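You operate a simulated robot arm through the tools that you are given. There is no shell and no other tool.

The job below is to be done with a simulated robot arm. You get a single attempt, and the scene is never put back.

## Task
Put things in order on the bare end of the steel table. At the end: the white thread cone from the bare end of the steel table stands on top of the green heat test plate; the grey feed cup from the bare end of the steel table stands where the white thread cone stood; the orange marker block is on the brown thread carton (marked "Pohelkari"); the beige fibre wad stands where the grey feed cup stood; whatever was shut is shut again. Leave all else as you found it, and nothing knocked over.
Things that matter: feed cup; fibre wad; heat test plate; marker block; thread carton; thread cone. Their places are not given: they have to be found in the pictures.

The check looks at the end state, three seconds after you hand in, the way a careful person would. Anything else that was tipped, shoved, dropped, spilled or broken makes it a failure.

## Robot
A 7-joint arm with a two-finger gripper, fixed in place. Base frame: the origin is at the foot of the arm, x ahead of it, y to its left, z up; the work surface is at about z = 0.78. Readings come in m, degrees, newtons and seconds.
With the tool pointing down near the work surface it reaches from about 0.34 to 0.72 m from the base axis. Its first joint turns from -66.0 to 66.0 degrees. Payload 2.45 kg.
The tool frame sits at the grasp point between the pads (the TCP): z along the fingers, y along the line on which they close. The tips reach 0.026 m beyond it. The gripper opens to 0.096 m. The gripper's body begins 0.069 m behind the TCP.
Orientation is told as [roll, pitch, yaw] about the base's x, y, z axes, in that order, counted from this pose: with the fingers straight down and closing along the base's y, the tool's x points along the base's -x, its y along +y and its z along -z.

## Interface
- The arm moves only by the tool jog_arm. Its arguments are lists of equal length, an entry for each row: "delta_pos": the shift along the base's x, y, z in m, a list of three; "rotation": the turn, a rotation vector about the base's x, y, z in degrees, a list of three. In form: {"delta_pos": [[dx, dy, dz], ...], "rotation": [[rx, ry, rz], ...]}. A call has 1 to 20 rows; each row shifts and turns the commanded pose from where the row before left it. "gripper" is the opening, from 0 (shut) to 1 (fully open), set as the call begins (left out, the last holds). A row lasts 0.2 s, in which the tool goes at most 0.05 m and 8.6 degrees; a call with a longer step from one row to the next is refused whole, and so is a gripper value outside its range. A pose out of reach is approached as far as the arm can. The call stops where the force on the tool passes 40 N (or 10 N more than at its start, if that is more) or the arm is blocked; 0.2 s more then pass. The fingers move at their own pace and stop on an object; they squeeze with about 44 N. The grip force told is the motor's: it shows also when the fingers shut on nothing. Time passes only in rows, and 0.2 s behind the last, so rows that do not move let the fingers close. The reply holds the time, the measured pose of the TCP, the force on the tool along the base axes, the opening and the grip force, in the units named above and with some noise, with the torque about the TCP (base axes, N m) and any sound that the robot's microphone picked up, and new pictures: "pictures" is both (left out), scene, wrist or none.
- Cameras (640 x 400 px; columns grow to the right, rows downward): "scene" is fixed at [0.1464, -0.3795, 1.4305]; the picture's right is [0.92, -0.40, 0.00], its down [-0.21, -0.47, -0.86] and it looks along [0.35, 0.78, -0.52] (base axes); focal length 337 px, centre (320, 200). "wrist" rides on the gripper at [0.082, 0.003, -0.098] in the tool frame; the picture's right is [-0.04, 1.00, 0.00], its down [-0.73, -0.03, -0.68] and it looks along [-0.68, -0.03, 0.73] (tool axes); focal length 256 px, centre (320, 200).
- locate(camera, pixels): for up to 12 pixels [column, row] of the newest picture of that camera ("zoom" is the newest enlarged one), the place [x, y, z] in the base frame of the surface seen there, good to about 0.002 m. No time passes.
- enlarge(camera, box): a new picture of the part [left, top, right, bottom] of that camera's present view, enlarged. No time passes.
- hand_in(): hands the job in; it is judged then, once.

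Unless the task says otherwise, let go and move clear before handing in.

The tools are called by a JSON object that holds its "method" and its "body". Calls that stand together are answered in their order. jog_arm: Moves the arm, as the interface text tells. Its arguments: {"type":"object","properties":{"delta_pos":{"type":"array","items":{"type":"array","items":{"type":"number"}}},"rotation":{"type":"array","items":{"type":"array","items":{"type":"number"}}},"gripper":{"type":"number"},"pictures":{"type":"string","enum":["both","scene","wrist","none"]}},"required":["delta_pos","rotation"]} The other tools are called the same way: locate (camera, pixels) gives the place of the surface under pixels of a picture; enlarge (camera, box) takes an enlarged picture of a part of a camera's view; hand_in () hands the job in.

At the start:

```text
time: 0.0
tool_pos: [0.2888, 0.3044, 1.1619]
ee_rot: [0.1, 0.1, 0.0]
force: [-0.1, 0.7, 0.3]
ft_torque: [-0.01, 0.03, 0.0]
width: 0.0963
finger_force: 0.2
```

scene: 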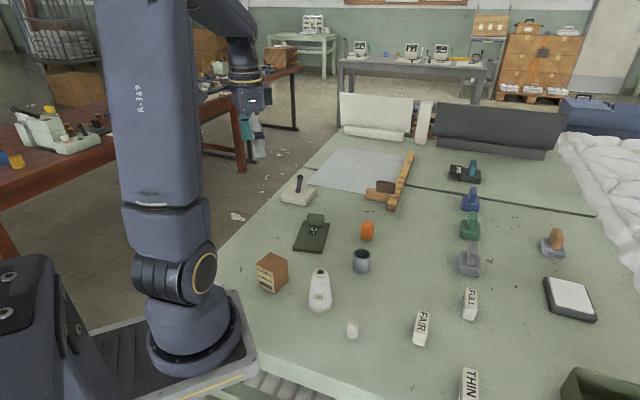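
wrist: 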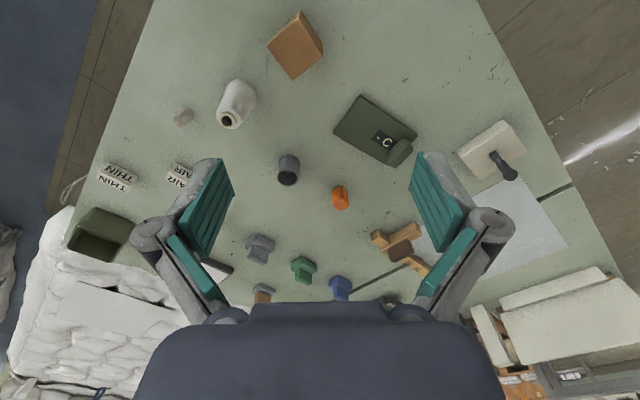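

The scene shows the brown carton near (272,272), white cone at (320,290), grey cup at (361,260), orange block at (367,230), green plate at (312,235), and a small beige wad at (352,329). I'll enlarge these areas to see details.

{"method": "enlarge", "body": {"camera": "scene", "box": [230, 170, 430, 350]}}

{"method": "enlarge", "body": {"camera": "wrist", "box": [150, 0, 450, 220]}}

{"method": "locate", "body": {"camera": "scene", "pixels": [[320, 272], [320, 290], [319, 308], [361, 252], [361, 268], [367, 224], [367, 236], [352, 329], [272, 258], [272, 285], [310, 240], [315, 218]]}}

```text
2.22 times, centred on (330, 260) of scene
```

zoom: 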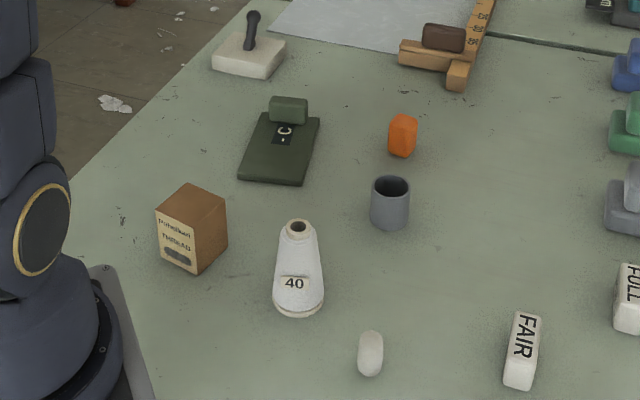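

```text
1.82 times, centred on (300, 110) of wrist
```

zoom: 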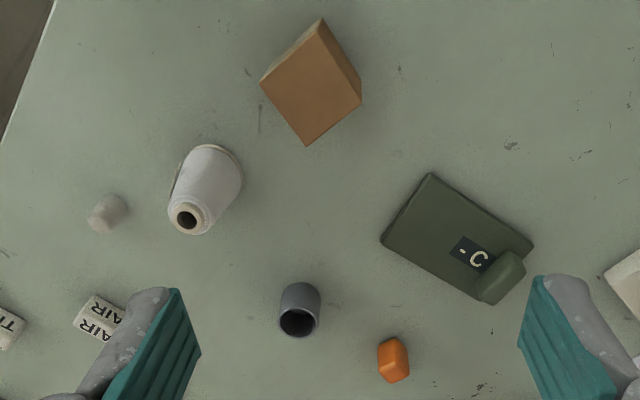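

```text
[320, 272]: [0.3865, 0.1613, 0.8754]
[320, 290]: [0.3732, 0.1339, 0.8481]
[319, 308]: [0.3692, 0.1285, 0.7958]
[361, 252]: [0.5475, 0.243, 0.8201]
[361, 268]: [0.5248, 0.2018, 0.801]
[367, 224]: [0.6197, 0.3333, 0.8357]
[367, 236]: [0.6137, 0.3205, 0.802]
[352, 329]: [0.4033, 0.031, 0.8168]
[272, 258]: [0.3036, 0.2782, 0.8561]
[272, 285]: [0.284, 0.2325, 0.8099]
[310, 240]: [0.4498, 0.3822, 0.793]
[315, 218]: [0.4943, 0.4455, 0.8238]
```

The cone (label 40) is at about (0.37,0.14), the cup at (0.535,0.22), the wad near (0.40,0.03). I'll look at the rest of the table and each object more closely before moving.

{"method": "enlarge", "body": {"camera": "scene", "box": [430, 150, 640, 400]}}

{"method": "enlarge", "body": {"camera": "scene", "box": [290, 220, 390, 345]}}

```text
1.60 times, centred on (535, 275) of scene
```

zoom: 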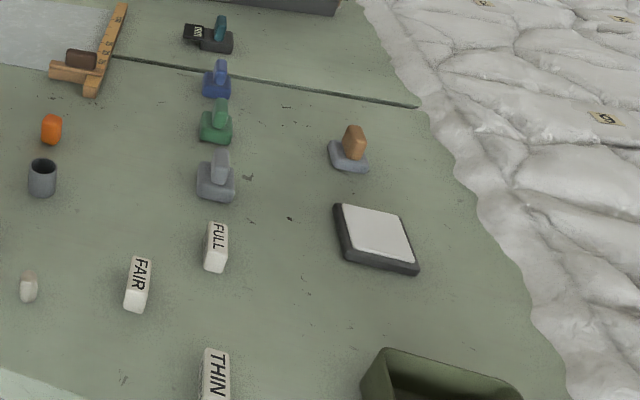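

```text
3.20 times, centred on (340, 282) of scene
```

zoom: 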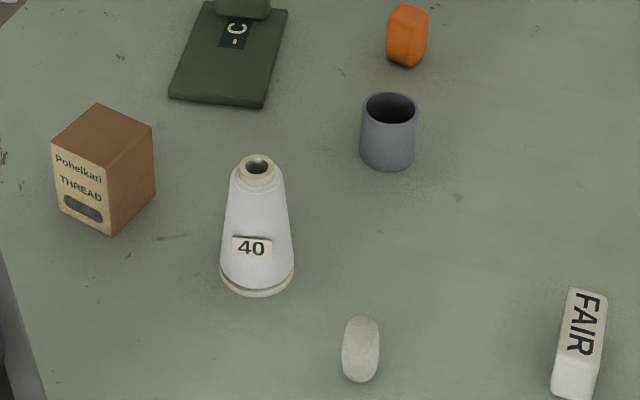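

The zoom gives clear rims and edges; I'll locate points on the cone, cup, block, wad and carton.

{"method": "locate", "body": {"camera": "zoom", "pixels": [[241, 168], [273, 168], [257, 157], [257, 181], [257, 187], [222, 262], [292, 266], [257, 284], [257, 295], [224, 240], [288, 240], [257, 200]]}}

{"method": "locate", "body": {"camera": "zoom", "pixels": [[364, 106], [416, 106], [390, 94], [390, 123], [388, 168], [388, 150], [390, 110], [364, 155], [412, 155], [408, 8], [390, 30], [425, 30]]}}

{"method": "locate", "body": {"camera": "zoom", "pixels": [[407, 64], [390, 60], [426, 52], [413, 50], [415, 14], [361, 320], [345, 350], [377, 350], [360, 378], [361, 335], [345, 330], [377, 330]]}}

{"method": "locate", "body": {"camera": "zoom", "pixels": [[98, 106], [150, 126], [108, 163], [54, 141], [110, 232], [60, 205], [153, 190], [176, 96], [262, 105], [286, 12], [205, 4], [220, 70]]}}

```text
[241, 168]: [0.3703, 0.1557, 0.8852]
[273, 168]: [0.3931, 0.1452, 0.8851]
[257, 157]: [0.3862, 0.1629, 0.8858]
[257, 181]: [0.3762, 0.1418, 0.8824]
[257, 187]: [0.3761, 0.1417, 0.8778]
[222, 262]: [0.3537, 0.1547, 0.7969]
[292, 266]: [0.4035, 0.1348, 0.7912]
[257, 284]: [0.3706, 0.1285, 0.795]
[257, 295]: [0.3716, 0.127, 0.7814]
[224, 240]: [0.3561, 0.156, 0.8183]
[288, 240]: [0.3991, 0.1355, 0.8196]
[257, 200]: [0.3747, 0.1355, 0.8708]
```

```text
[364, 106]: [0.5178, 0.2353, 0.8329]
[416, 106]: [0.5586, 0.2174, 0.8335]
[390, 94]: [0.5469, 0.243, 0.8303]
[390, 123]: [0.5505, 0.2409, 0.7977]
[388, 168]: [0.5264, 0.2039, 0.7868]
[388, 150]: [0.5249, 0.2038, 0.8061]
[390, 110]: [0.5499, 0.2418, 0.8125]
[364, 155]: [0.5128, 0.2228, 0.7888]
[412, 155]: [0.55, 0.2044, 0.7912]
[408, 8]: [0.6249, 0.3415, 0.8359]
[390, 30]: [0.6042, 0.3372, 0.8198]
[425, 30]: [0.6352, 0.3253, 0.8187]
```

```text
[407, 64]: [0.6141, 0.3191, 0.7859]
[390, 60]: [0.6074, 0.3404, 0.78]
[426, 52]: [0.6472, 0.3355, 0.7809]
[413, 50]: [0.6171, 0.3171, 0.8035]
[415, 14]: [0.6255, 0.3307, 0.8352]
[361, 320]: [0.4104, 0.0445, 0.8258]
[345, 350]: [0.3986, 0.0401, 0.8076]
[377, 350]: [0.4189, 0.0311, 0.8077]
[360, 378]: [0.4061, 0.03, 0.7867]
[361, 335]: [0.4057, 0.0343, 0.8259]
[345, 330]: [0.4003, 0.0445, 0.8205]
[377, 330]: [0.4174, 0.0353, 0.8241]
```

```text
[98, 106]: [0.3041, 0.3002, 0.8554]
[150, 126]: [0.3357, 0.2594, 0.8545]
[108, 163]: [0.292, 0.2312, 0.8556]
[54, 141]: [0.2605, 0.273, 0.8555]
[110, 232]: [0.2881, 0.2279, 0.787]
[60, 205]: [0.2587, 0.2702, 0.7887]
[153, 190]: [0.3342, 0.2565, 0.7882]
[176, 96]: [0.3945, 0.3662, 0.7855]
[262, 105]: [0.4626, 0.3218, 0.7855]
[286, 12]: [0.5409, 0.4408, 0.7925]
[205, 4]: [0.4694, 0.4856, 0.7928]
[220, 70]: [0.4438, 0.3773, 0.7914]
```

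The block is at about (0.622,0.331) with top z≈0.836, and the carton top is centred near (0.298,0.266) at z≈0.855. I'll move the open gripper over to the orange block to see its orientation in the wrist view.

{"method": "jog_arm", "body": {"delta_pos": [[0.04, 0.003, -0.015], [0.04, 0.003, -0.02], [0.04, 0.003, -0.02], [0.04, 0.003, -0.02], [0.04, 0.003, -0.02], [0.04, 0.003, -0.02], [0.04, 0.003, -0.02], [0.03, 0.003, -0.02], [0.02, 0.002, -0.02], [0, 0, -0.02], [0, 0, 0]], "rotation": [[0, 0, 0], [0, 0, 0], [0, 0, 0], [0, 0, 0], [0, 0, 0], [0, 0, 0], [0, 0, 0], [0, 0, 0], [0, 0, 0], [0, 0, 0], [0, 0, 0]], "gripper": 1}}

```text
time: 2.4
tool_pos: [0.6209, 0.3296, 0.9669]
ee_rot: [0.0, 0.0, 0.0]
force: [-0.1, 0.8, 0.1]
ft_torque: [-0.02, -0.01, -0.02]
width: 0.096
finger_force: 0.0
```

scene: 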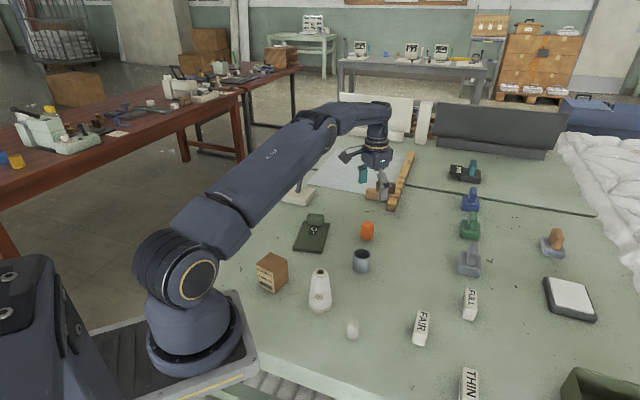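
wrist: 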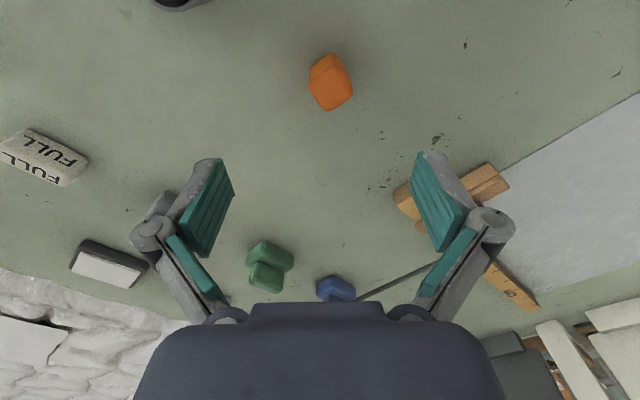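

The block shows at (331,82) in the wrist view, rotated relative to the fingers. I'll enlarge and locate its edges.

{"method": "enlarge", "body": {"camera": "wrist", "box": [280, 40, 380, 125]}}

```text
4.71 times, centred on (330, 82) of wrist
```

zoom: 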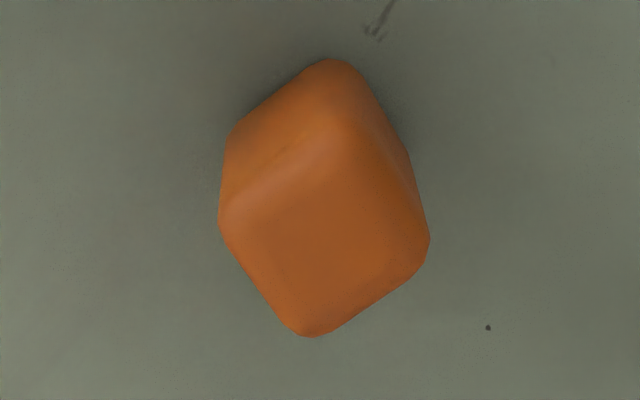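

{"method": "locate", "body": {"camera": "zoom", "pixels": [[240, 215], [340, 140], [405, 250], [310, 320], [322, 232], [275, 178], [372, 195], [275, 280], [360, 290], [330, 75], [235, 150], [412, 170]]}}

```text
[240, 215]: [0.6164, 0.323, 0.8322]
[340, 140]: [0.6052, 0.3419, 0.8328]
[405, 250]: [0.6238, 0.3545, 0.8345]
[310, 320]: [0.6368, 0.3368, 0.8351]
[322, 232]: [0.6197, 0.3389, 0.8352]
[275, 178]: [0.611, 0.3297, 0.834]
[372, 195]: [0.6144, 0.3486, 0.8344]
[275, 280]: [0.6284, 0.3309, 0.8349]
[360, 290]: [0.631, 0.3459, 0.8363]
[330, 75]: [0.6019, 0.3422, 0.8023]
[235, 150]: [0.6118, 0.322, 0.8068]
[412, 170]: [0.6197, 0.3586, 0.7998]
```

The block's edges run along about 33° and 123° with top centre (0.621,0.339). Before descending I'll check the nearest neighbours (wooden square at wrist (405,205)) for clearance.

{"method": "locate", "body": {"camera": "wrist", "pixels": [[398, 195], [405, 215], [470, 180], [500, 185], [270, 248], [250, 265]]}}

{"method": "locate", "body": {"camera": "scene", "pixels": [[368, 194], [388, 206], [378, 186], [362, 232]]}}

```text
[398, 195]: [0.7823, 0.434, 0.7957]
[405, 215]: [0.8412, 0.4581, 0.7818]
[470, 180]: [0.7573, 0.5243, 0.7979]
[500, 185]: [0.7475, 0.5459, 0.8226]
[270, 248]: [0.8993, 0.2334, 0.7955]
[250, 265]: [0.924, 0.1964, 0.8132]
```

```text
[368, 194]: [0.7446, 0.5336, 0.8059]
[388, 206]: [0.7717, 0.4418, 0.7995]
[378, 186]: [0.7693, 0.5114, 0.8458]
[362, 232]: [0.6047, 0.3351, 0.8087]
```

Neighbours are over 0.1 m away, so it is clear. I'll turn +33° and move above the block at z≈0.89.

{"method": "jog_arm", "body": {"delta_pos": [[0, 0.0024, -0.015], [0, 0.0024, -0.015], [0, 0.0024, -0.02], [0, 0.0022, -0.027], [0, 0, 0]], "rotation": [[0, 0, 8.25], [0, 0, 8.25], [0, 0, 8.25], [0, 0, 8.25], [0, 0, 0]]}}

```text
time: 3.6
tool_pos: [0.618, 0.3392, 0.8889]
ee_rot: [0.0, 0.0, 33.1]
force: [0.6, -0.7, 1.1]
ft_torque: [0.07, -0.02, 0.02]
width: 0.0961
finger_force: 0.1
```

scene: 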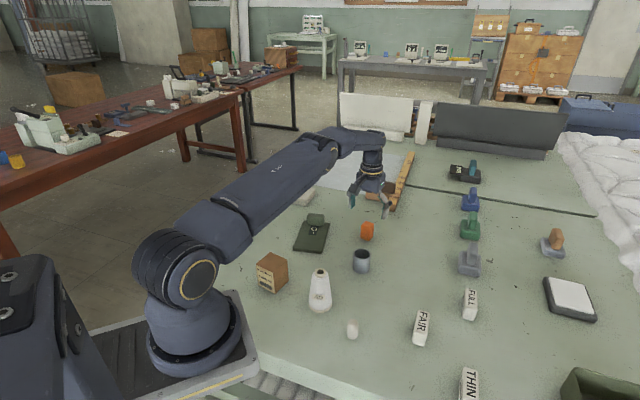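
wrist: 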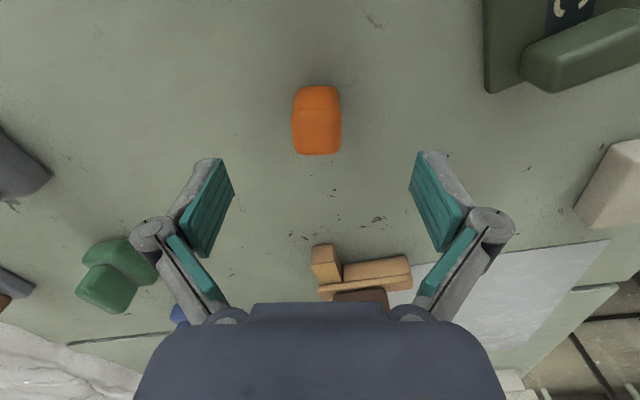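

The block is now square to the fingers and centred at column 317. I'll descend straight to TCP z≈0.813.

{"method": "jog_arm", "body": {"delta_pos": [[0.001, 0, -0.025], [0.001, 0, -0.025], [0, 0, -0.015], [0, 0, -0.01], [0, 0, 0]], "rotation": [[0, 0, 0], [0, 0, 0], [0, 0, 0], [0, 0, 0], [0, 0, 0]]}}

```text
time: 4.8
tool_pos: [0.6208, 0.34, 0.8143]
ee_rot: [-0.1, 0.0, 32.9]
force: [-0.1, 0.0, 0.6]
ft_torque: [-0.02, 0.03, 0.01]
width: 0.096
finger_force: 0.0
```

scene: 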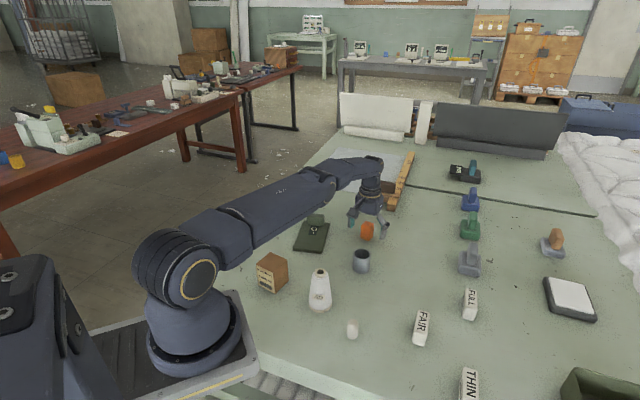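
wrist: 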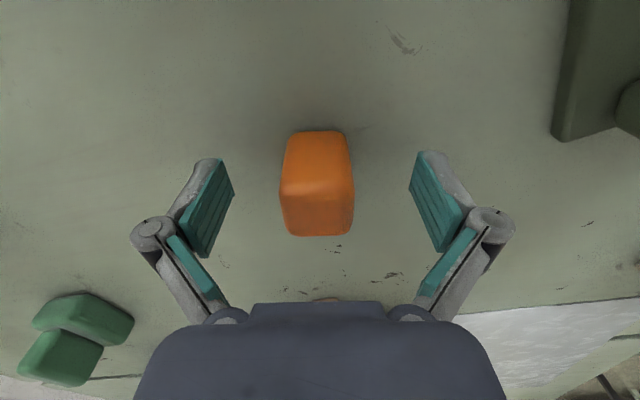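

The block sits between the pads at (317,185). I'll close and give time for the fingers to seat.

{"method": "jog_arm", "body": {"delta_pos": [[0, 0, 0], [0, 0, 0], [0, 0, 0], [0, 0, 0], [0, 0, 0], [0, 0, 0]], "rotation": [[0, 0, 0], [0, 0, 0], [0, 0, 0], [0, 0, 0], [0, 0, 0], [0, 0, 0]], "gripper": 0, "pictures": "wrist"}}

```text
time: 6.2
tool_pos: [0.621, 0.3406, 0.8156]
ee_rot: [0.0, 0.0, 33.0]
force: [-0.8, -0.7, 2.3]
ft_torque: [0.01, -0.01, 0.01]
width: 0.0327
finger_force: 44.1
```

wrist: 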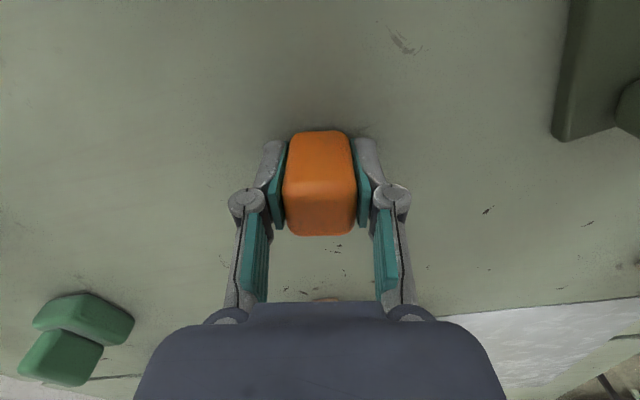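

The block is gripped (width 0.033, 44 N). I'll lift straight up and travel over to the carton at a safe height.

{"method": "jog_arm", "body": {"delta_pos": [[0, 0, 0.02], [0, 0, 0.04], [0, 0, 0.045], [0, 0, 0.045], [-0.03, -0.007, 0.01], [-0.04, -0.009, 0], [-0.04, -0.009, 0], [-0.04, -0.009, 0], [-0.04, -0.009, 0], [-0.04, -0.009, 0], [-0.04, -0.009, 0], [-0.03, -0.008, 0], [-0.02, -0.005, 0], [0, 0, 0]], "rotation": [[0, 0, 0], [0, 0, 0], [0, 0, 0], [0, 0, 0], [0, 0, 0], [0, 0, 0], [0, 0, 0], [0, 0, 0], [0, 0, 0], [0, 0, 0], [0, 0, 0], [0, 0, 0], [0, 0, 0], [0, 0, 0]]}}

```text
time: 9.2
tool_pos: [0.302, 0.2631, 0.974]
ee_rot: [0.0, 0.0, 33.0]
force: [0.3, -0.3, 0.0]
ft_torque: [-0.01, -0.03, 0.03]
width: 0.0
finger_force: 28.9
```

scene: 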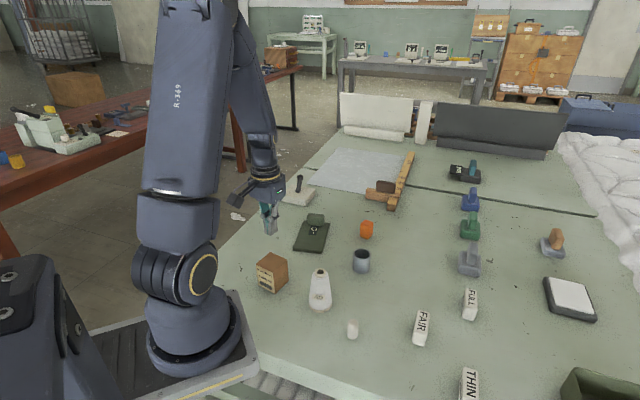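
wrist: 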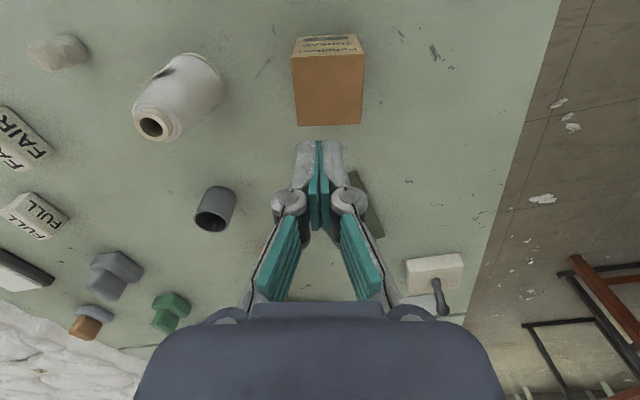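

The fingers are shut on nothing (width 0.0): the orange block slipped out and appears still to be standing at scene (367,229). I'll look closely at it before going back.

{"method": "enlarge", "body": {"camera": "scene", "box": [320, 200, 410, 260]}}

```text
6.67 times, centred on (365, 230) of scene
```

zoom: 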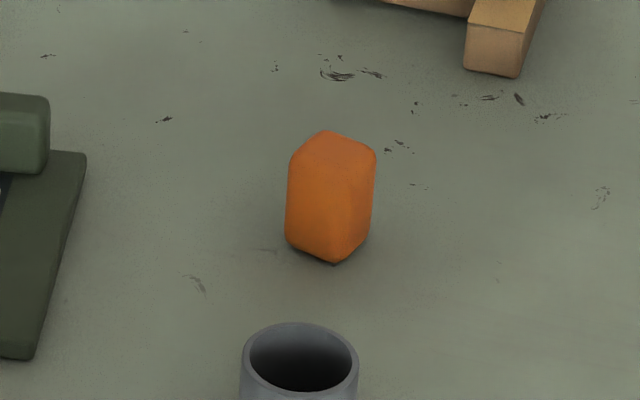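

The block is still standing about where it was, so it slipped during the first part of the lift. While here I'll measure the carton top, then go back and retry with a slower lift.

{"method": "locate", "body": {"camera": "wrist", "pixels": [[294, 58], [361, 56], [360, 123], [298, 124], [327, 90]]}}

{"method": "locate", "body": {"camera": "zoom", "pixels": [[327, 140], [300, 155], [370, 158], [340, 165], [335, 255], [292, 235], [366, 232], [290, 170], [330, 200], [350, 200]]}}

```text
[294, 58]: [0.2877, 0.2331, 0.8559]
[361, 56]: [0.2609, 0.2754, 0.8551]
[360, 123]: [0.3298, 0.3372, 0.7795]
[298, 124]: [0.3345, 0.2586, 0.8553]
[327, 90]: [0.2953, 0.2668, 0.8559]
```

```text
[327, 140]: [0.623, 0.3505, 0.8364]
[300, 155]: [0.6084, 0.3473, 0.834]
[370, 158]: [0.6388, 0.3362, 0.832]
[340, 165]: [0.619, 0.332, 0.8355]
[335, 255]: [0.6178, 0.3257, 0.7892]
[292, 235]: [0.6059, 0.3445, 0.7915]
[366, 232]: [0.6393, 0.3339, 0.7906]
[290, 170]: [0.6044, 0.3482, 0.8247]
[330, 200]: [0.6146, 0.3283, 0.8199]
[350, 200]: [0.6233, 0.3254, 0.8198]
```

The block's centre is still near (0.622,0.341). I'll open and return above it.

{"method": "jog_arm", "body": {"delta_pos": [[0.03, 0.007, 0], [0.04, 0.0095, 0], [0.04, 0.0095, 0], [0.04, 0.0095, 0], [0.04, 0.0095, 0], [0.04, 0.0095, 0], [0.04, 0.0095, 0], [0.03, 0.008, -0.02], [0.02, 0.005, -0.03], [0, 0, -0.03], [0, 0, 0]], "rotation": [[0, 0, 0], [0, 0, 0], [0, 0, 0], [0, 0, 0], [0, 0, 0], [0, 0, 0], [0, 0, 0], [0, 0, 0], [0, 0, 0], [0, 0, 0], [0, 0, 0]], "gripper": 1, "pictures": "wrist"}}

```text
time: 11.6
tool_pos: [0.6214, 0.3375, 0.8932]
ee_rot: [-0.1, 0.0, 33.0]
force: [-0.5, -0.3, 0.2]
ft_torque: [-0.01, -0.03, 0.0]
width: 0.096
finger_force: 0.1
```

wrist: 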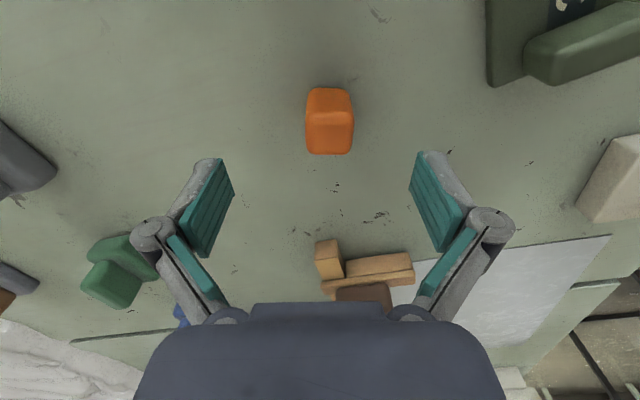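

Still aligned with the fingers but offset to column 330. I'll locate its top to centre precisely.

{"method": "enlarge", "body": {"camera": "wrist", "box": [290, 75, 370, 165]}}

{"method": "locate", "body": {"camera": "wrist", "pixels": [[312, 122], [348, 122], [330, 115], [330, 145], [330, 130], [308, 130], [352, 130]]}}

```text
4.44 times, centred on (330, 120) of wrist
```

zoom: 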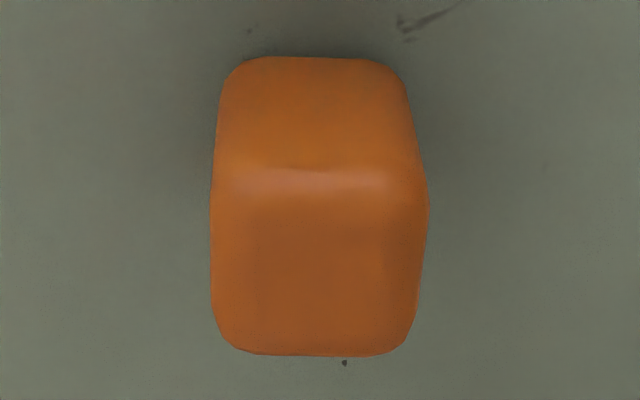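

```text
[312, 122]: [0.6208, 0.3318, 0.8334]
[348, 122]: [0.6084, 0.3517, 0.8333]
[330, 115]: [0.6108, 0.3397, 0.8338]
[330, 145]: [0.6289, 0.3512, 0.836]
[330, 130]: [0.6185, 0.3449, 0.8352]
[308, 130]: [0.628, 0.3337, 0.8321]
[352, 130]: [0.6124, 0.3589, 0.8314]
```

The block's top centre is about (0.620,0.346). I'll recentre, descend to z≈0.81 and close.

{"method": "jog_arm", "body": {"delta_pos": [[-0.0015, 0.0075, 0], [0, 0, -0.025], [0, 0, -0.025], [0, 0, -0.02], [0, 0, -0.012], [0, 0, 0]], "rotation": [[0, 0, 0], [0, 0, 0], [0, 0, 0], [0, 0, 0], [0, 0, 0], [0, 0, 0]], "pictures": "wrist"}}

```text
time: 13.0
tool_pos: [0.6171, 0.3483, 0.8132]
ee_rot: [0.0, 0.1, 32.9]
force: [0.0, 0.1, 1.0]
ft_torque: [0.01, 0.0, -0.01]
width: 0.0959
finger_force: 0.0
```

wrist: 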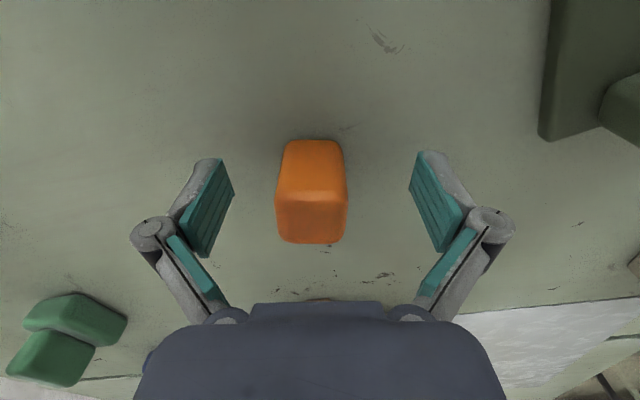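

The block is at column 313, a few mm off. I'll shift slightly and close.

{"method": "jog_arm", "body": {"delta_pos": [[0.002, -0.003, -0.002], [0, 0, 0], [0, 0, 0], [0, 0, 0], [0, 0, 0], [0, 0, 0], [0, 0, 0]], "rotation": [[0, 0, 0], [0, 0, 0], [0, 0, 0], [0, 0, 0], [0, 0, 0], [0, 0, 0], [0, 0, 0]], "gripper": 0, "pictures": "wrist"}}

{"method": "jog_arm", "body": {"delta_pos": [[0, 0, 0.003], [0, 0, 0.003], [0, 0, 0.003], [0, 0, 0]], "rotation": [[0, 0, 0], [0, 0, 0], [0, 0, 0], [0, 0, 0]], "pictures": "wrist"}}

```text
time: 14.6
tool_pos: [0.6188, 0.3448, 0.8114]
ee_rot: [0.0, -0.1, 33.0]
force: [-0.8, -0.7, 0.6]
ft_torque: [0.01, -0.05, 0.02]
width: 0.0327
finger_force: 43.6
out of reach, approached as far as the arm can: row 1
```

wrist: 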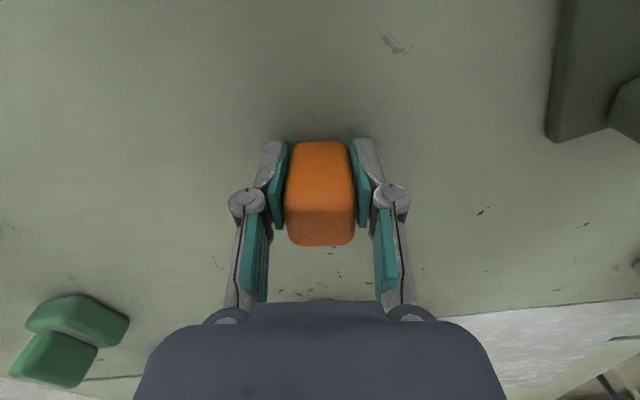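

```text
time: 15.6
tool_pos: [0.6199, 0.3448, 0.8208]
ee_rot: [0.0, 0.1, 33.1]
force: [0.3, -0.1, -0.7]
ft_torque: [-0.02, 0.02, -0.03]
width: 0.0328
finger_force: 44.0
```

wrist: 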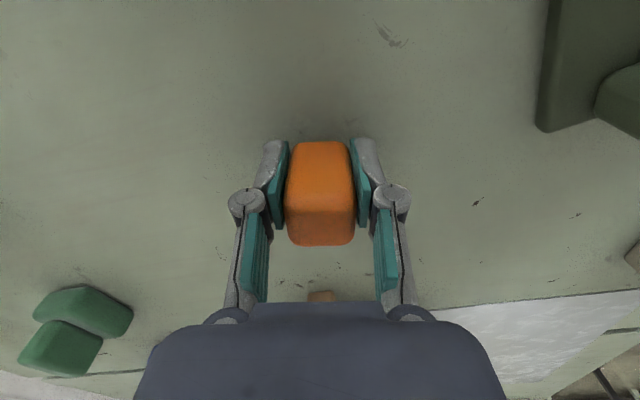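

The block now rises with the fingers (same place in the wrist picture, width 0.0328, about 1 N load). I'll keep lifting gently and watch for slip.

{"method": "jog_arm", "body": {"delta_pos": [[0, 0, 0.005], [0, 0, 0.005], [0, 0, 0.008], [0, 0, 0.008], [0, 0, 0.004], [0, 0, 0]], "rotation": [[0, 0, 0], [0, 0, 0], [0, 0, 0], [0, 0, 0], [0, 0, 0], [0, 0, 0]]}}

```text
time: 17.0
tool_pos: [0.6186, 0.3448, 0.85]
ee_rot: [0.0, 0.0, 33.0]
force: [0.1, 0.1, -0.6]
ft_torque: [0.0, 0.0, 0.0]
width: 0.0329
finger_force: 44.0
```

scene: 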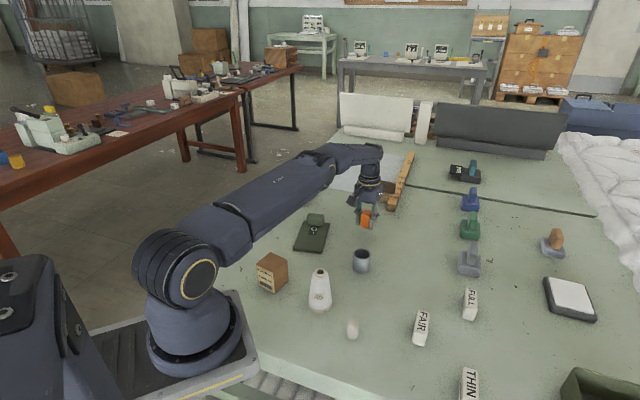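
wrist: 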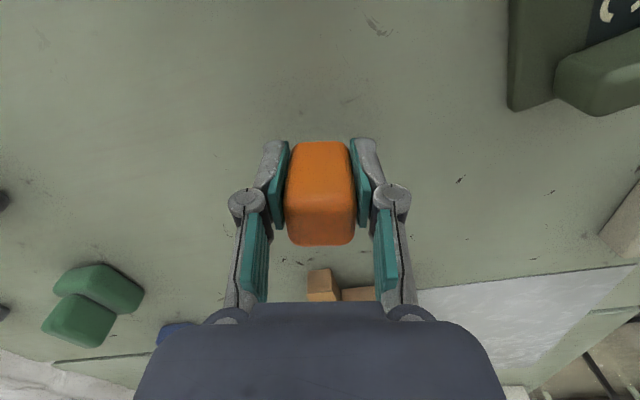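

Still held securely. I'll continue lifting gently to z≈0.93, then start toward the carton with smooth small steps.

{"method": "jog_arm", "body": {"delta_pos": [[0, 0, 0.006], [0, 0, 0.01], [0, 0, 0.014], [0, 0, 0.016], [0, 0, 0.016], [0, 0, 0.012], [0, 0, 0.006], [0, 0, 0], [-0.004, -0.001, 0], [-0.008, -0.002, 0], [-0.012, -0.003, 0], [-0.016, -0.004, 0], [-0.02, -0.005, 0], [-0.02, -0.005, 0], [-0.016, -0.004, 0], [-0.01, -0.002, 0], [-0.004, -0.001, 0], [0, 0, 0]], "rotation": [[0, 0, 0], [0, 0, 0], [0, 0, 0], [0, 0, 0], [0, 0, 0], [0, 0, 0], [0, 0, 0], [0, 0, 0], [0, 0, 0], [0, 0, 0], [0, 0, 0], [0, 0, 0], [0, 0, 0], [0, 0, 0], [0, 0, 0], [0, 0, 0], [0, 0, 0], [0, 0, 0]]}}

```text
time: 20.8
tool_pos: [0.5084, 0.318, 0.9298]
ee_rot: [0.0, -0.1, 33.0]
force: [-0.1, 0.1, -0.7]
ft_torque: [0.02, 0.01, -0.05]
width: 0.0326
finger_force: 43.9
```

scene: 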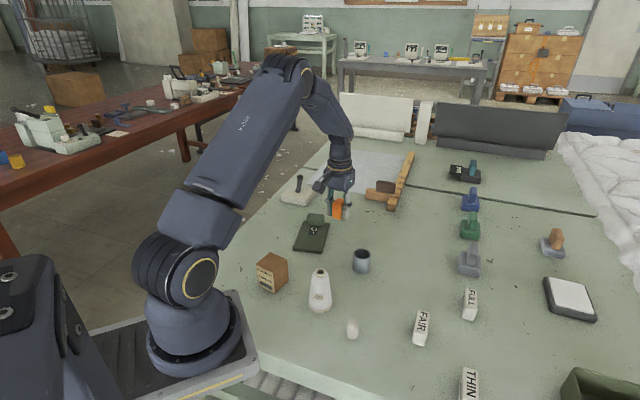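
wrist: 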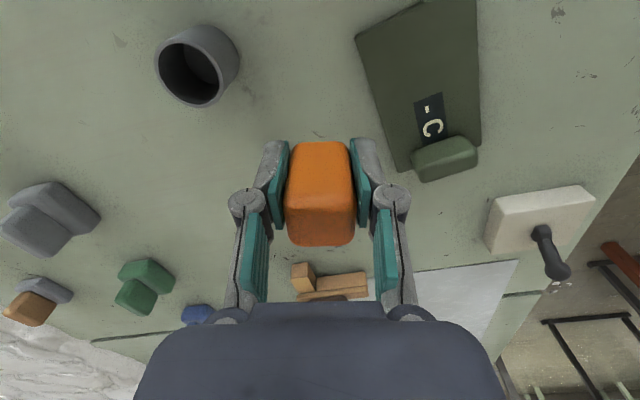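

The block is held with no slip at (320,193). Continuing smoothly to above the carton centre (0.298,0.2665).

{"method": "jog_arm", "body": {"delta_pos": [[-0.005, -0.0012, 0], [-0.01, -0.0025, 0], [-0.016, -0.004, 0], [-0.022, -0.0054, 0], [-0.022, -0.0054, 0], [-0.022, -0.0054, 0], [-0.022, -0.0054, 0], [-0.022, -0.0054, 0], [-0.022, -0.0054, 0], [-0.02, -0.0049, 0], [-0.015, -0.0037, 0], [-0.008, -0.0018, 0], [-0.0044, -0.001, 0], [0, 0, 0], [0, 0, 0]], "rotation": [[0, 0, 0], [0, 0, 0], [0, 0, 0], [0, 0, 0], [0, 0, 0], [0, 0, 0], [0, 0, 0], [0, 0, 0], [0, 0, 0], [0, 0, 0], [0, 0, 0], [0, 0, 0], [0, 0, 0], [0, 0, 0], [0, 0, 0]]}}

```text
time: 24.0
tool_pos: [0.2987, 0.2667, 0.9304]
ee_rot: [0.0, 0.0, 33.1]
force: [0.2, -0.4, -0.5]
ft_torque: [-0.02, -0.02, 0.01]
width: 0.0328
finger_force: 43.9
```

scene: 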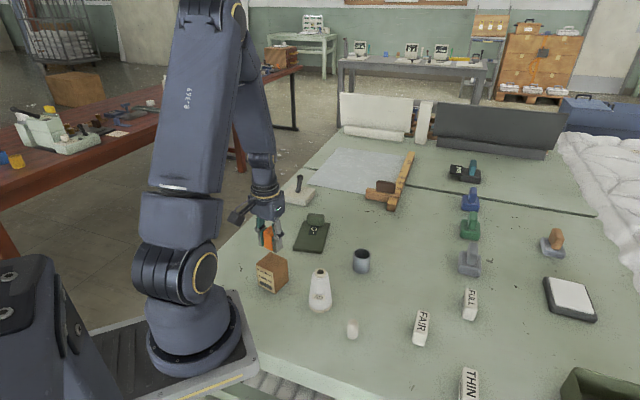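
wrist: 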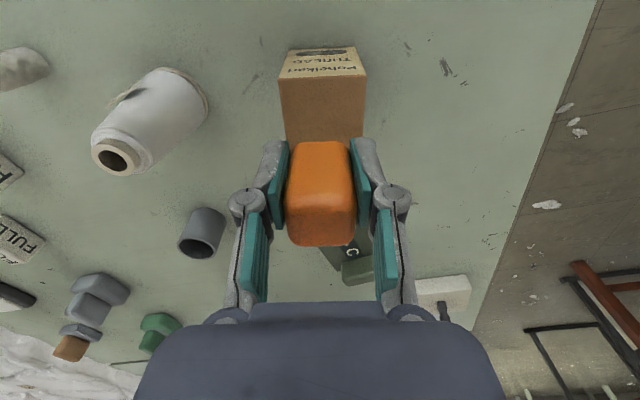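

The block is centred over the carton (carton columns 279–366). I'll lower gently to contact near TCP z≈0.887.

{"method": "jog_arm", "body": {"delta_pos": [[0, 0, -0.006], [0, 0, -0.01], [0, 0, -0.01], [0, 0, -0.008], [0, 0, -0.004], [0, 0, -0.002], [0, 0, -0.001], [0, 0, 0], [0, 0, 0]], "rotation": [[0, 0, 0], [0, 0, 0], [0, 0, 0], [0, 0, 0], [0, 0, 0], [0, 0, 0], [0, 0, 0], [0, 0, 0], [0, 0, 0]]}}

```text
time: 26.0
tool_pos: [0.2971, 0.2673, 0.8879]
ee_rot: [0.0, 0.0, 32.9]
force: [0.9, 0.0, -0.3]
ft_torque: [0.01, 0.0, 0.0]
width: 0.0324
finger_force: 44.2
```

scene: 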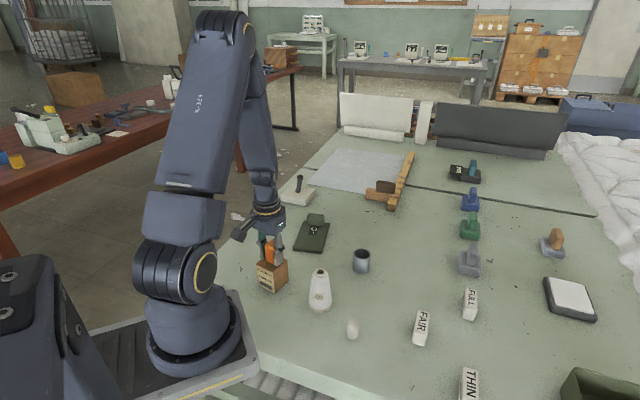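
wrist: 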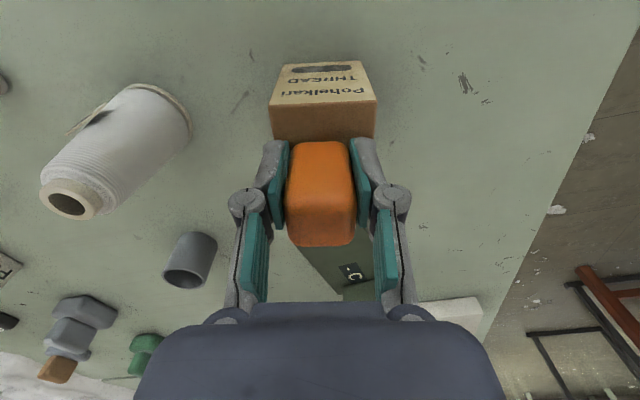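

No contact force yet; I'll zoom in to see the gap between block and carton.

{"method": "enlarge", "body": {"camera": "scene", "box": [240, 225, 310, 300]}}

{"method": "enlarge", "body": {"camera": "wrist", "box": [260, 60, 390, 260]}}

```text
5.33 times, centred on (275, 262) of scene
```

zoom: 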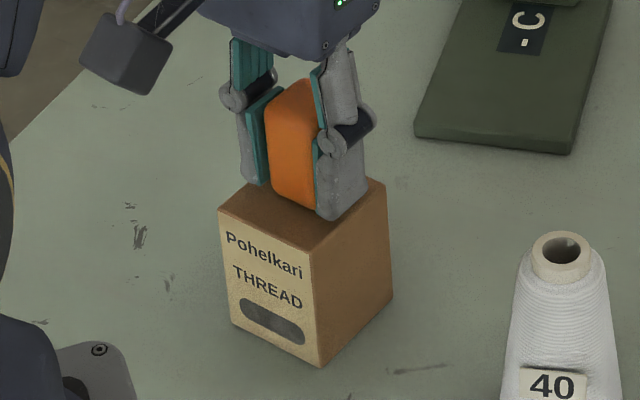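

```text
2.00 times, centred on (325, 160) of wrist
```

zoom: 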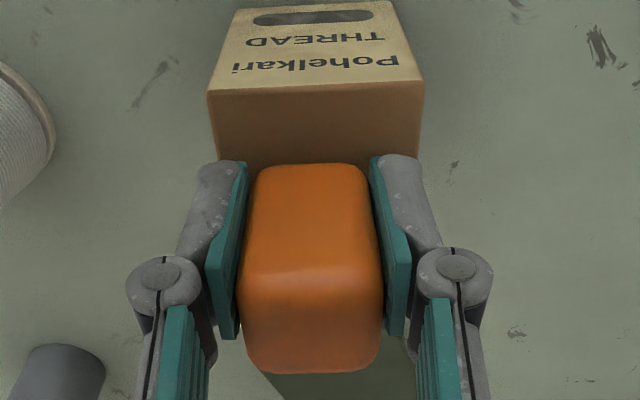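

The block is just above the carton top. I'll lower in 1 mm steps until contact is felt.

{"method": "jog_arm", "body": {"delta_pos": [[0, 0, -0.001], [0, 0, 0], [0, 0, -0.001], [0, 0, 0]], "rotation": [[0, 0, 0], [0, 0, 0], [0, 0, 0], [0, 0, 0]], "pictures": "none"}}

```text
time: 27.0
tool_pos: [0.2981, 0.2663, 0.8867]
ee_rot: [0.0, -0.2, 33.0]
force: [-2.4, -1.4, 24.8]
ft_torque: [-0.02, -0.05, 0.01]
width: 0.0328
finger_force: 44.0
```

Contact is felt (24.8 N). I'll ease up 1 mm and open the fingers.

{"method": "jog_arm", "body": {"delta_pos": [[0, 0, 0.001], [0, 0, 0]], "rotation": [[0, 0, 0], [0, 0, 0]], "pictures": "none"}}

{"method": "jog_arm", "body": {"delta_pos": [[0, 0, 0], [0, 0, 0], [0, 0, 0], [0, 0, 0]], "rotation": [[0, 0, 0], [0, 0, 0], [0, 0, 0], [0, 0, 0]], "gripper": 1}}

```text
time: 27.6
tool_pos: [0.2982, 0.2654, 0.8873]
ee_rot: [0.0, 0.1, 32.9]
force: [0.4, -0.6, -0.5]
ft_torque: [0.02, 0.0, 0.03]
width: 0.0327
finger_force: 44.1
```

```text
time: 28.6
tool_pos: [0.2995, 0.2664, 0.889]
ee_rot: [0.0, 0.0, 33.0]
force: [1.5, -0.2, 0.6]
ft_torque: [-0.04, -0.04, 0.0]
width: 0.096
finger_force: 0.1
```

scene: 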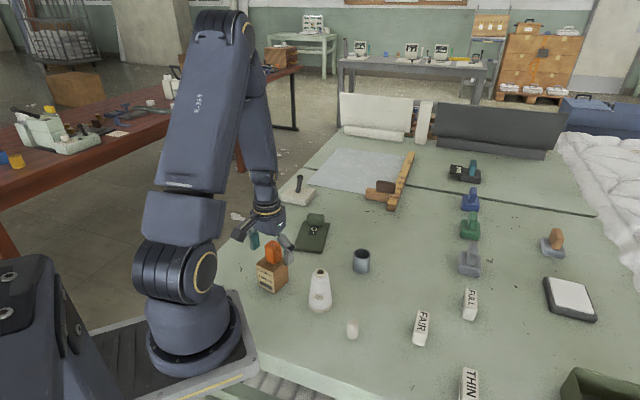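
wrist: 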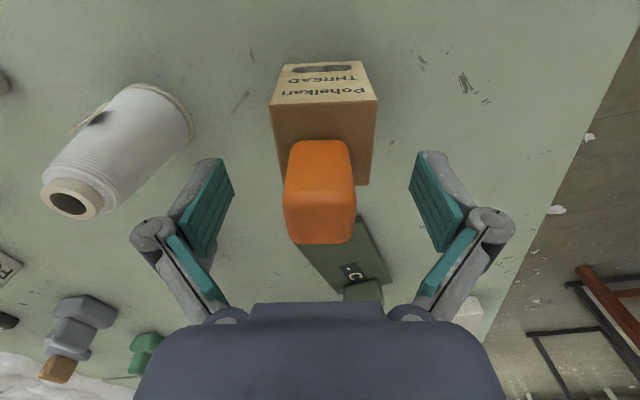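

The block stands on the carton between the open fingers. I'll rise straight up, then move over to the cone while turning to yaw 57° (closing across the plate's width later).

{"method": "jog_arm", "body": {"delta_pos": [[0, 0, 0.01], [0, 0, 0.025], [0, 0, 0.035], [0, 0, 0.03], [0.015, -0.02, 0], [0.03, -0.04, 0], [0.025, -0.035, 0], [0.0125, -0.02, -0.01], [0, 0, 0]], "rotation": [[0, 0, 0], [0, 0, 0], [0, 0, 0], [0, 0, 0], [0, 0, 6], [0, 0, 8], [0, 0, 8], [0, 0, 2], [0, 0, 0]]}}

```text
time: 30.6
tool_pos: [0.3778, 0.1521, 0.9777]
ee_rot: [0.0, 0.0, 57.2]
force: [-0.2, 0.2, 0.6]
ft_torque: [-0.02, 0.01, 0.03]
width: 0.0962
finger_force: 0.1
```

scene: 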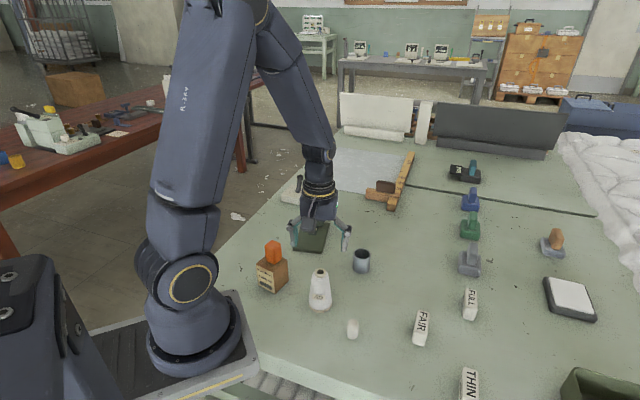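
wrist: 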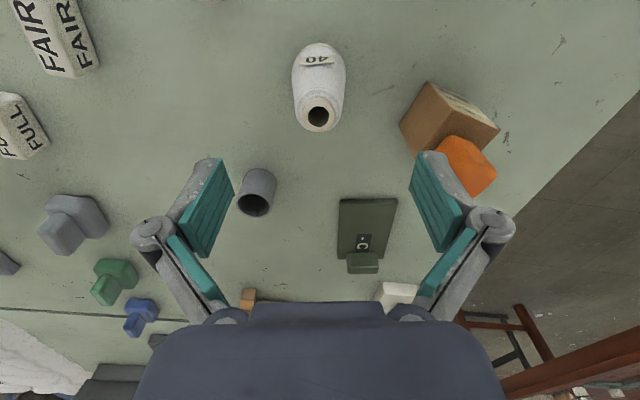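

The cone is well centred (top hole at (318,117)), and the block stands on the carton. I'll measure the cone's rim and the plate's layout from this view.

{"method": "enlarge", "body": {"camera": "wrist", "box": [270, 30, 370, 140]}}

{"method": "locate", "body": {"camera": "wrist", "pixels": [[303, 116], [334, 117], [318, 104], [318, 130], [293, 80], [346, 80], [319, 46], [296, 55], [342, 55]]}}

{"method": "locate", "body": {"camera": "wrist", "pixels": [[341, 201], [396, 200], [338, 256], [385, 258], [348, 256], [378, 256], [362, 253], [365, 220], [362, 240], [362, 265]]}}

```text
3.64 times, centred on (320, 85) of wrist
```

zoom: 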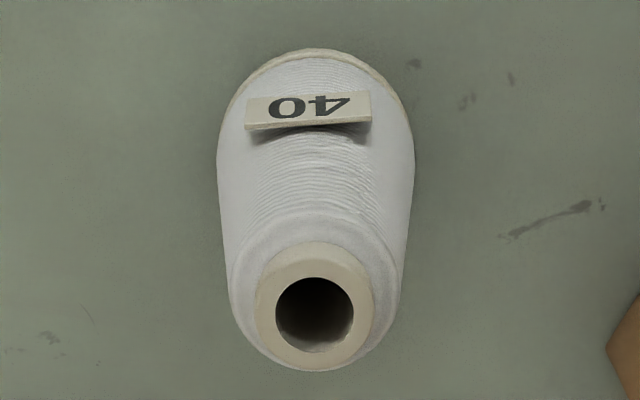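

```text
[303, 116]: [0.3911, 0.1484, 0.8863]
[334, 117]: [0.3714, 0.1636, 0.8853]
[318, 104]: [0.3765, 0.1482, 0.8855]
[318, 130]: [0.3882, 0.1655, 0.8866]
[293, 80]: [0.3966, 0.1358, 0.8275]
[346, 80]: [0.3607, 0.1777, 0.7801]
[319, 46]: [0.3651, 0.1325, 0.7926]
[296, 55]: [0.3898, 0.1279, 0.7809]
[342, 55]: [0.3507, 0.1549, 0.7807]
```

```text
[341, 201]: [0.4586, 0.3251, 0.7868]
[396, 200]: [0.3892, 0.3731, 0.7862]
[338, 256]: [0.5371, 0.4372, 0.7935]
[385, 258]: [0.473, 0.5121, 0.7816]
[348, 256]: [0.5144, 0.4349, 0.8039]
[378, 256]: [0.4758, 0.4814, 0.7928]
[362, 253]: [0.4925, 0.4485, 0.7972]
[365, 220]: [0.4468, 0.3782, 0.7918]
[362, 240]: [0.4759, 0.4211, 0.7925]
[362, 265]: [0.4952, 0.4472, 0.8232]
```

Cone centre is about (+0.0045,+0.0045) from the TCP; the plate's free area is centred near (0.455,0.39). I'll correct and lower partway around the cone.

{"method": "jog_arm", "body": {"delta_pos": [[0.0045, 0.0045, -0.015], [0, 0, -0.03], [0, 0, -0.025], [0, 0, -0.015], [0, 0, 0]], "rotation": [[0, 0, 0], [0, 0, 0], [0, 0, 0], [0, 0, 0], [0, 0, 0]]}}

```text
time: 31.8
tool_pos: [0.3876, 0.1551, 0.8914]
ee_rot: [0.0, -0.1, 57.1]
force: [0.0, 1.1, 0.6]
ft_torque: [0.03, 0.0, 0.03]
width: 0.096
finger_force: 0.1
```

scene: 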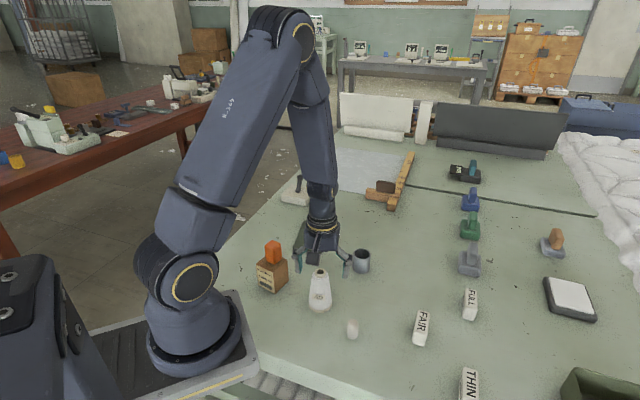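
wrist: 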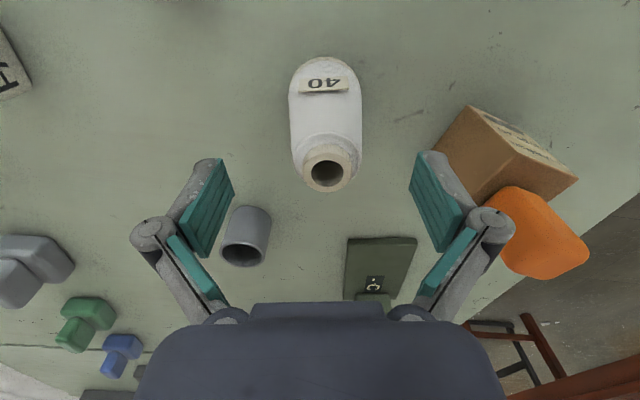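

The rim now appears at (327,169). I'll locate it again from this closer view to refine alignment.

{"method": "locate", "body": {"camera": "wrist", "pixels": [[305, 170], [350, 170], [327, 150], [327, 189], [291, 120], [361, 120], [326, 60]]}}

{"method": "jog_arm", "body": {"delta_pos": [[0, 0, 0]], "rotation": [[0, 0, 0]], "pictures": "none"}}

```text
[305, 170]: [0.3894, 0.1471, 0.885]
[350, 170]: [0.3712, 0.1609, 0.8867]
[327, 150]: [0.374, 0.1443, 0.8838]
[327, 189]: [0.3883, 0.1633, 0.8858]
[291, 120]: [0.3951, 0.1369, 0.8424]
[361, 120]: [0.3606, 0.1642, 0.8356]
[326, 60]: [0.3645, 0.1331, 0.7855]
```

```text
time: 32.2
tool_pos: [0.3856, 0.155, 0.8916]
ee_rot: [0.0, 0.0, 57.0]
force: [0.4, -0.7, 0.9]
ft_torque: [-0.01, -0.02, 0.0]
width: 0.0959
finger_force: 0.1
```

The cone's centre is about (0.381,0.154), i.e. 4–5 mm from the TCP. I'll correct by (-0.006,-0.002) and descend to z≈0.832.

{"method": "jog_arm", "body": {"delta_pos": [[-0.006, -0.002, 0], [0, 0, -0.02], [0, 0, -0.02], [0, 0, -0.013], [0, 0, -0.006], [0, 0, 0]], "rotation": [[0, 0, 0], [0, 0, 0], [0, 0, 0], [0, 0, 0], [0, 0, 0], [0, 0, 0]]}}

```text
time: 33.6
tool_pos: [0.3794, 0.1556, 0.8338]
ee_rot: [0.0, 0.0, 57.0]
force: [-0.1, -0.1, -0.6]
ft_torque: [0.0, 0.01, 0.0]
width: 0.0961
finger_force: 0.1
```

scene: 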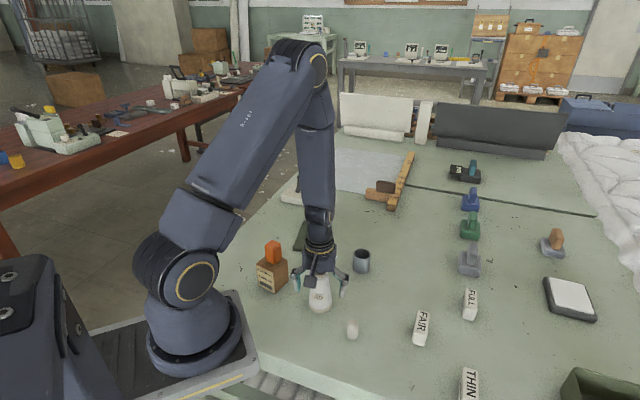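
wrist: 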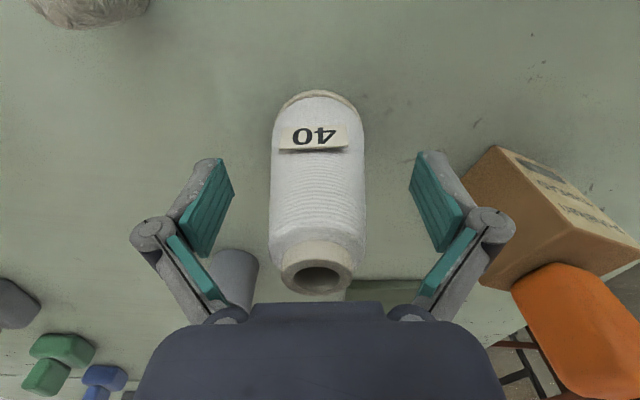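

The cone is centred between the pads (column 317). I'll close on it.

{"method": "jog_arm", "body": {"delta_pos": [[0, 0, 0], [0, 0, 0], [0, 0, 0], [0, 0, 0], [0, 0, 0], [0, 0, 0]], "rotation": [[0, 0, 0], [0, 0, 0], [0, 0, 0], [0, 0, 0], [0, 0, 0], [0, 0, 0]], "gripper": 0}}

```text
time: 35.0
tool_pos: [0.381, 0.156, 0.8357]
ee_rot: [0.0, -0.1, 57.0]
force: [3.6, -4.3, 12.5]
ft_torque: [-0.13, -0.08, 0.02]
width: 0.0509
finger_force: 44.2
```

scene: 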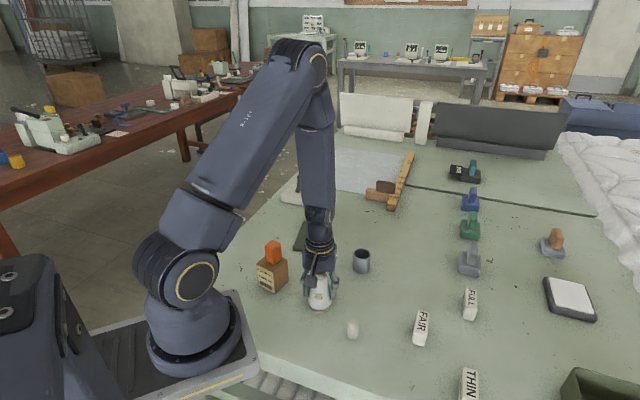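
wrist: 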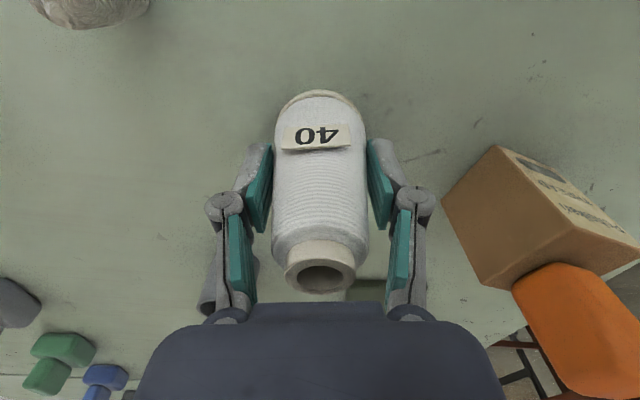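

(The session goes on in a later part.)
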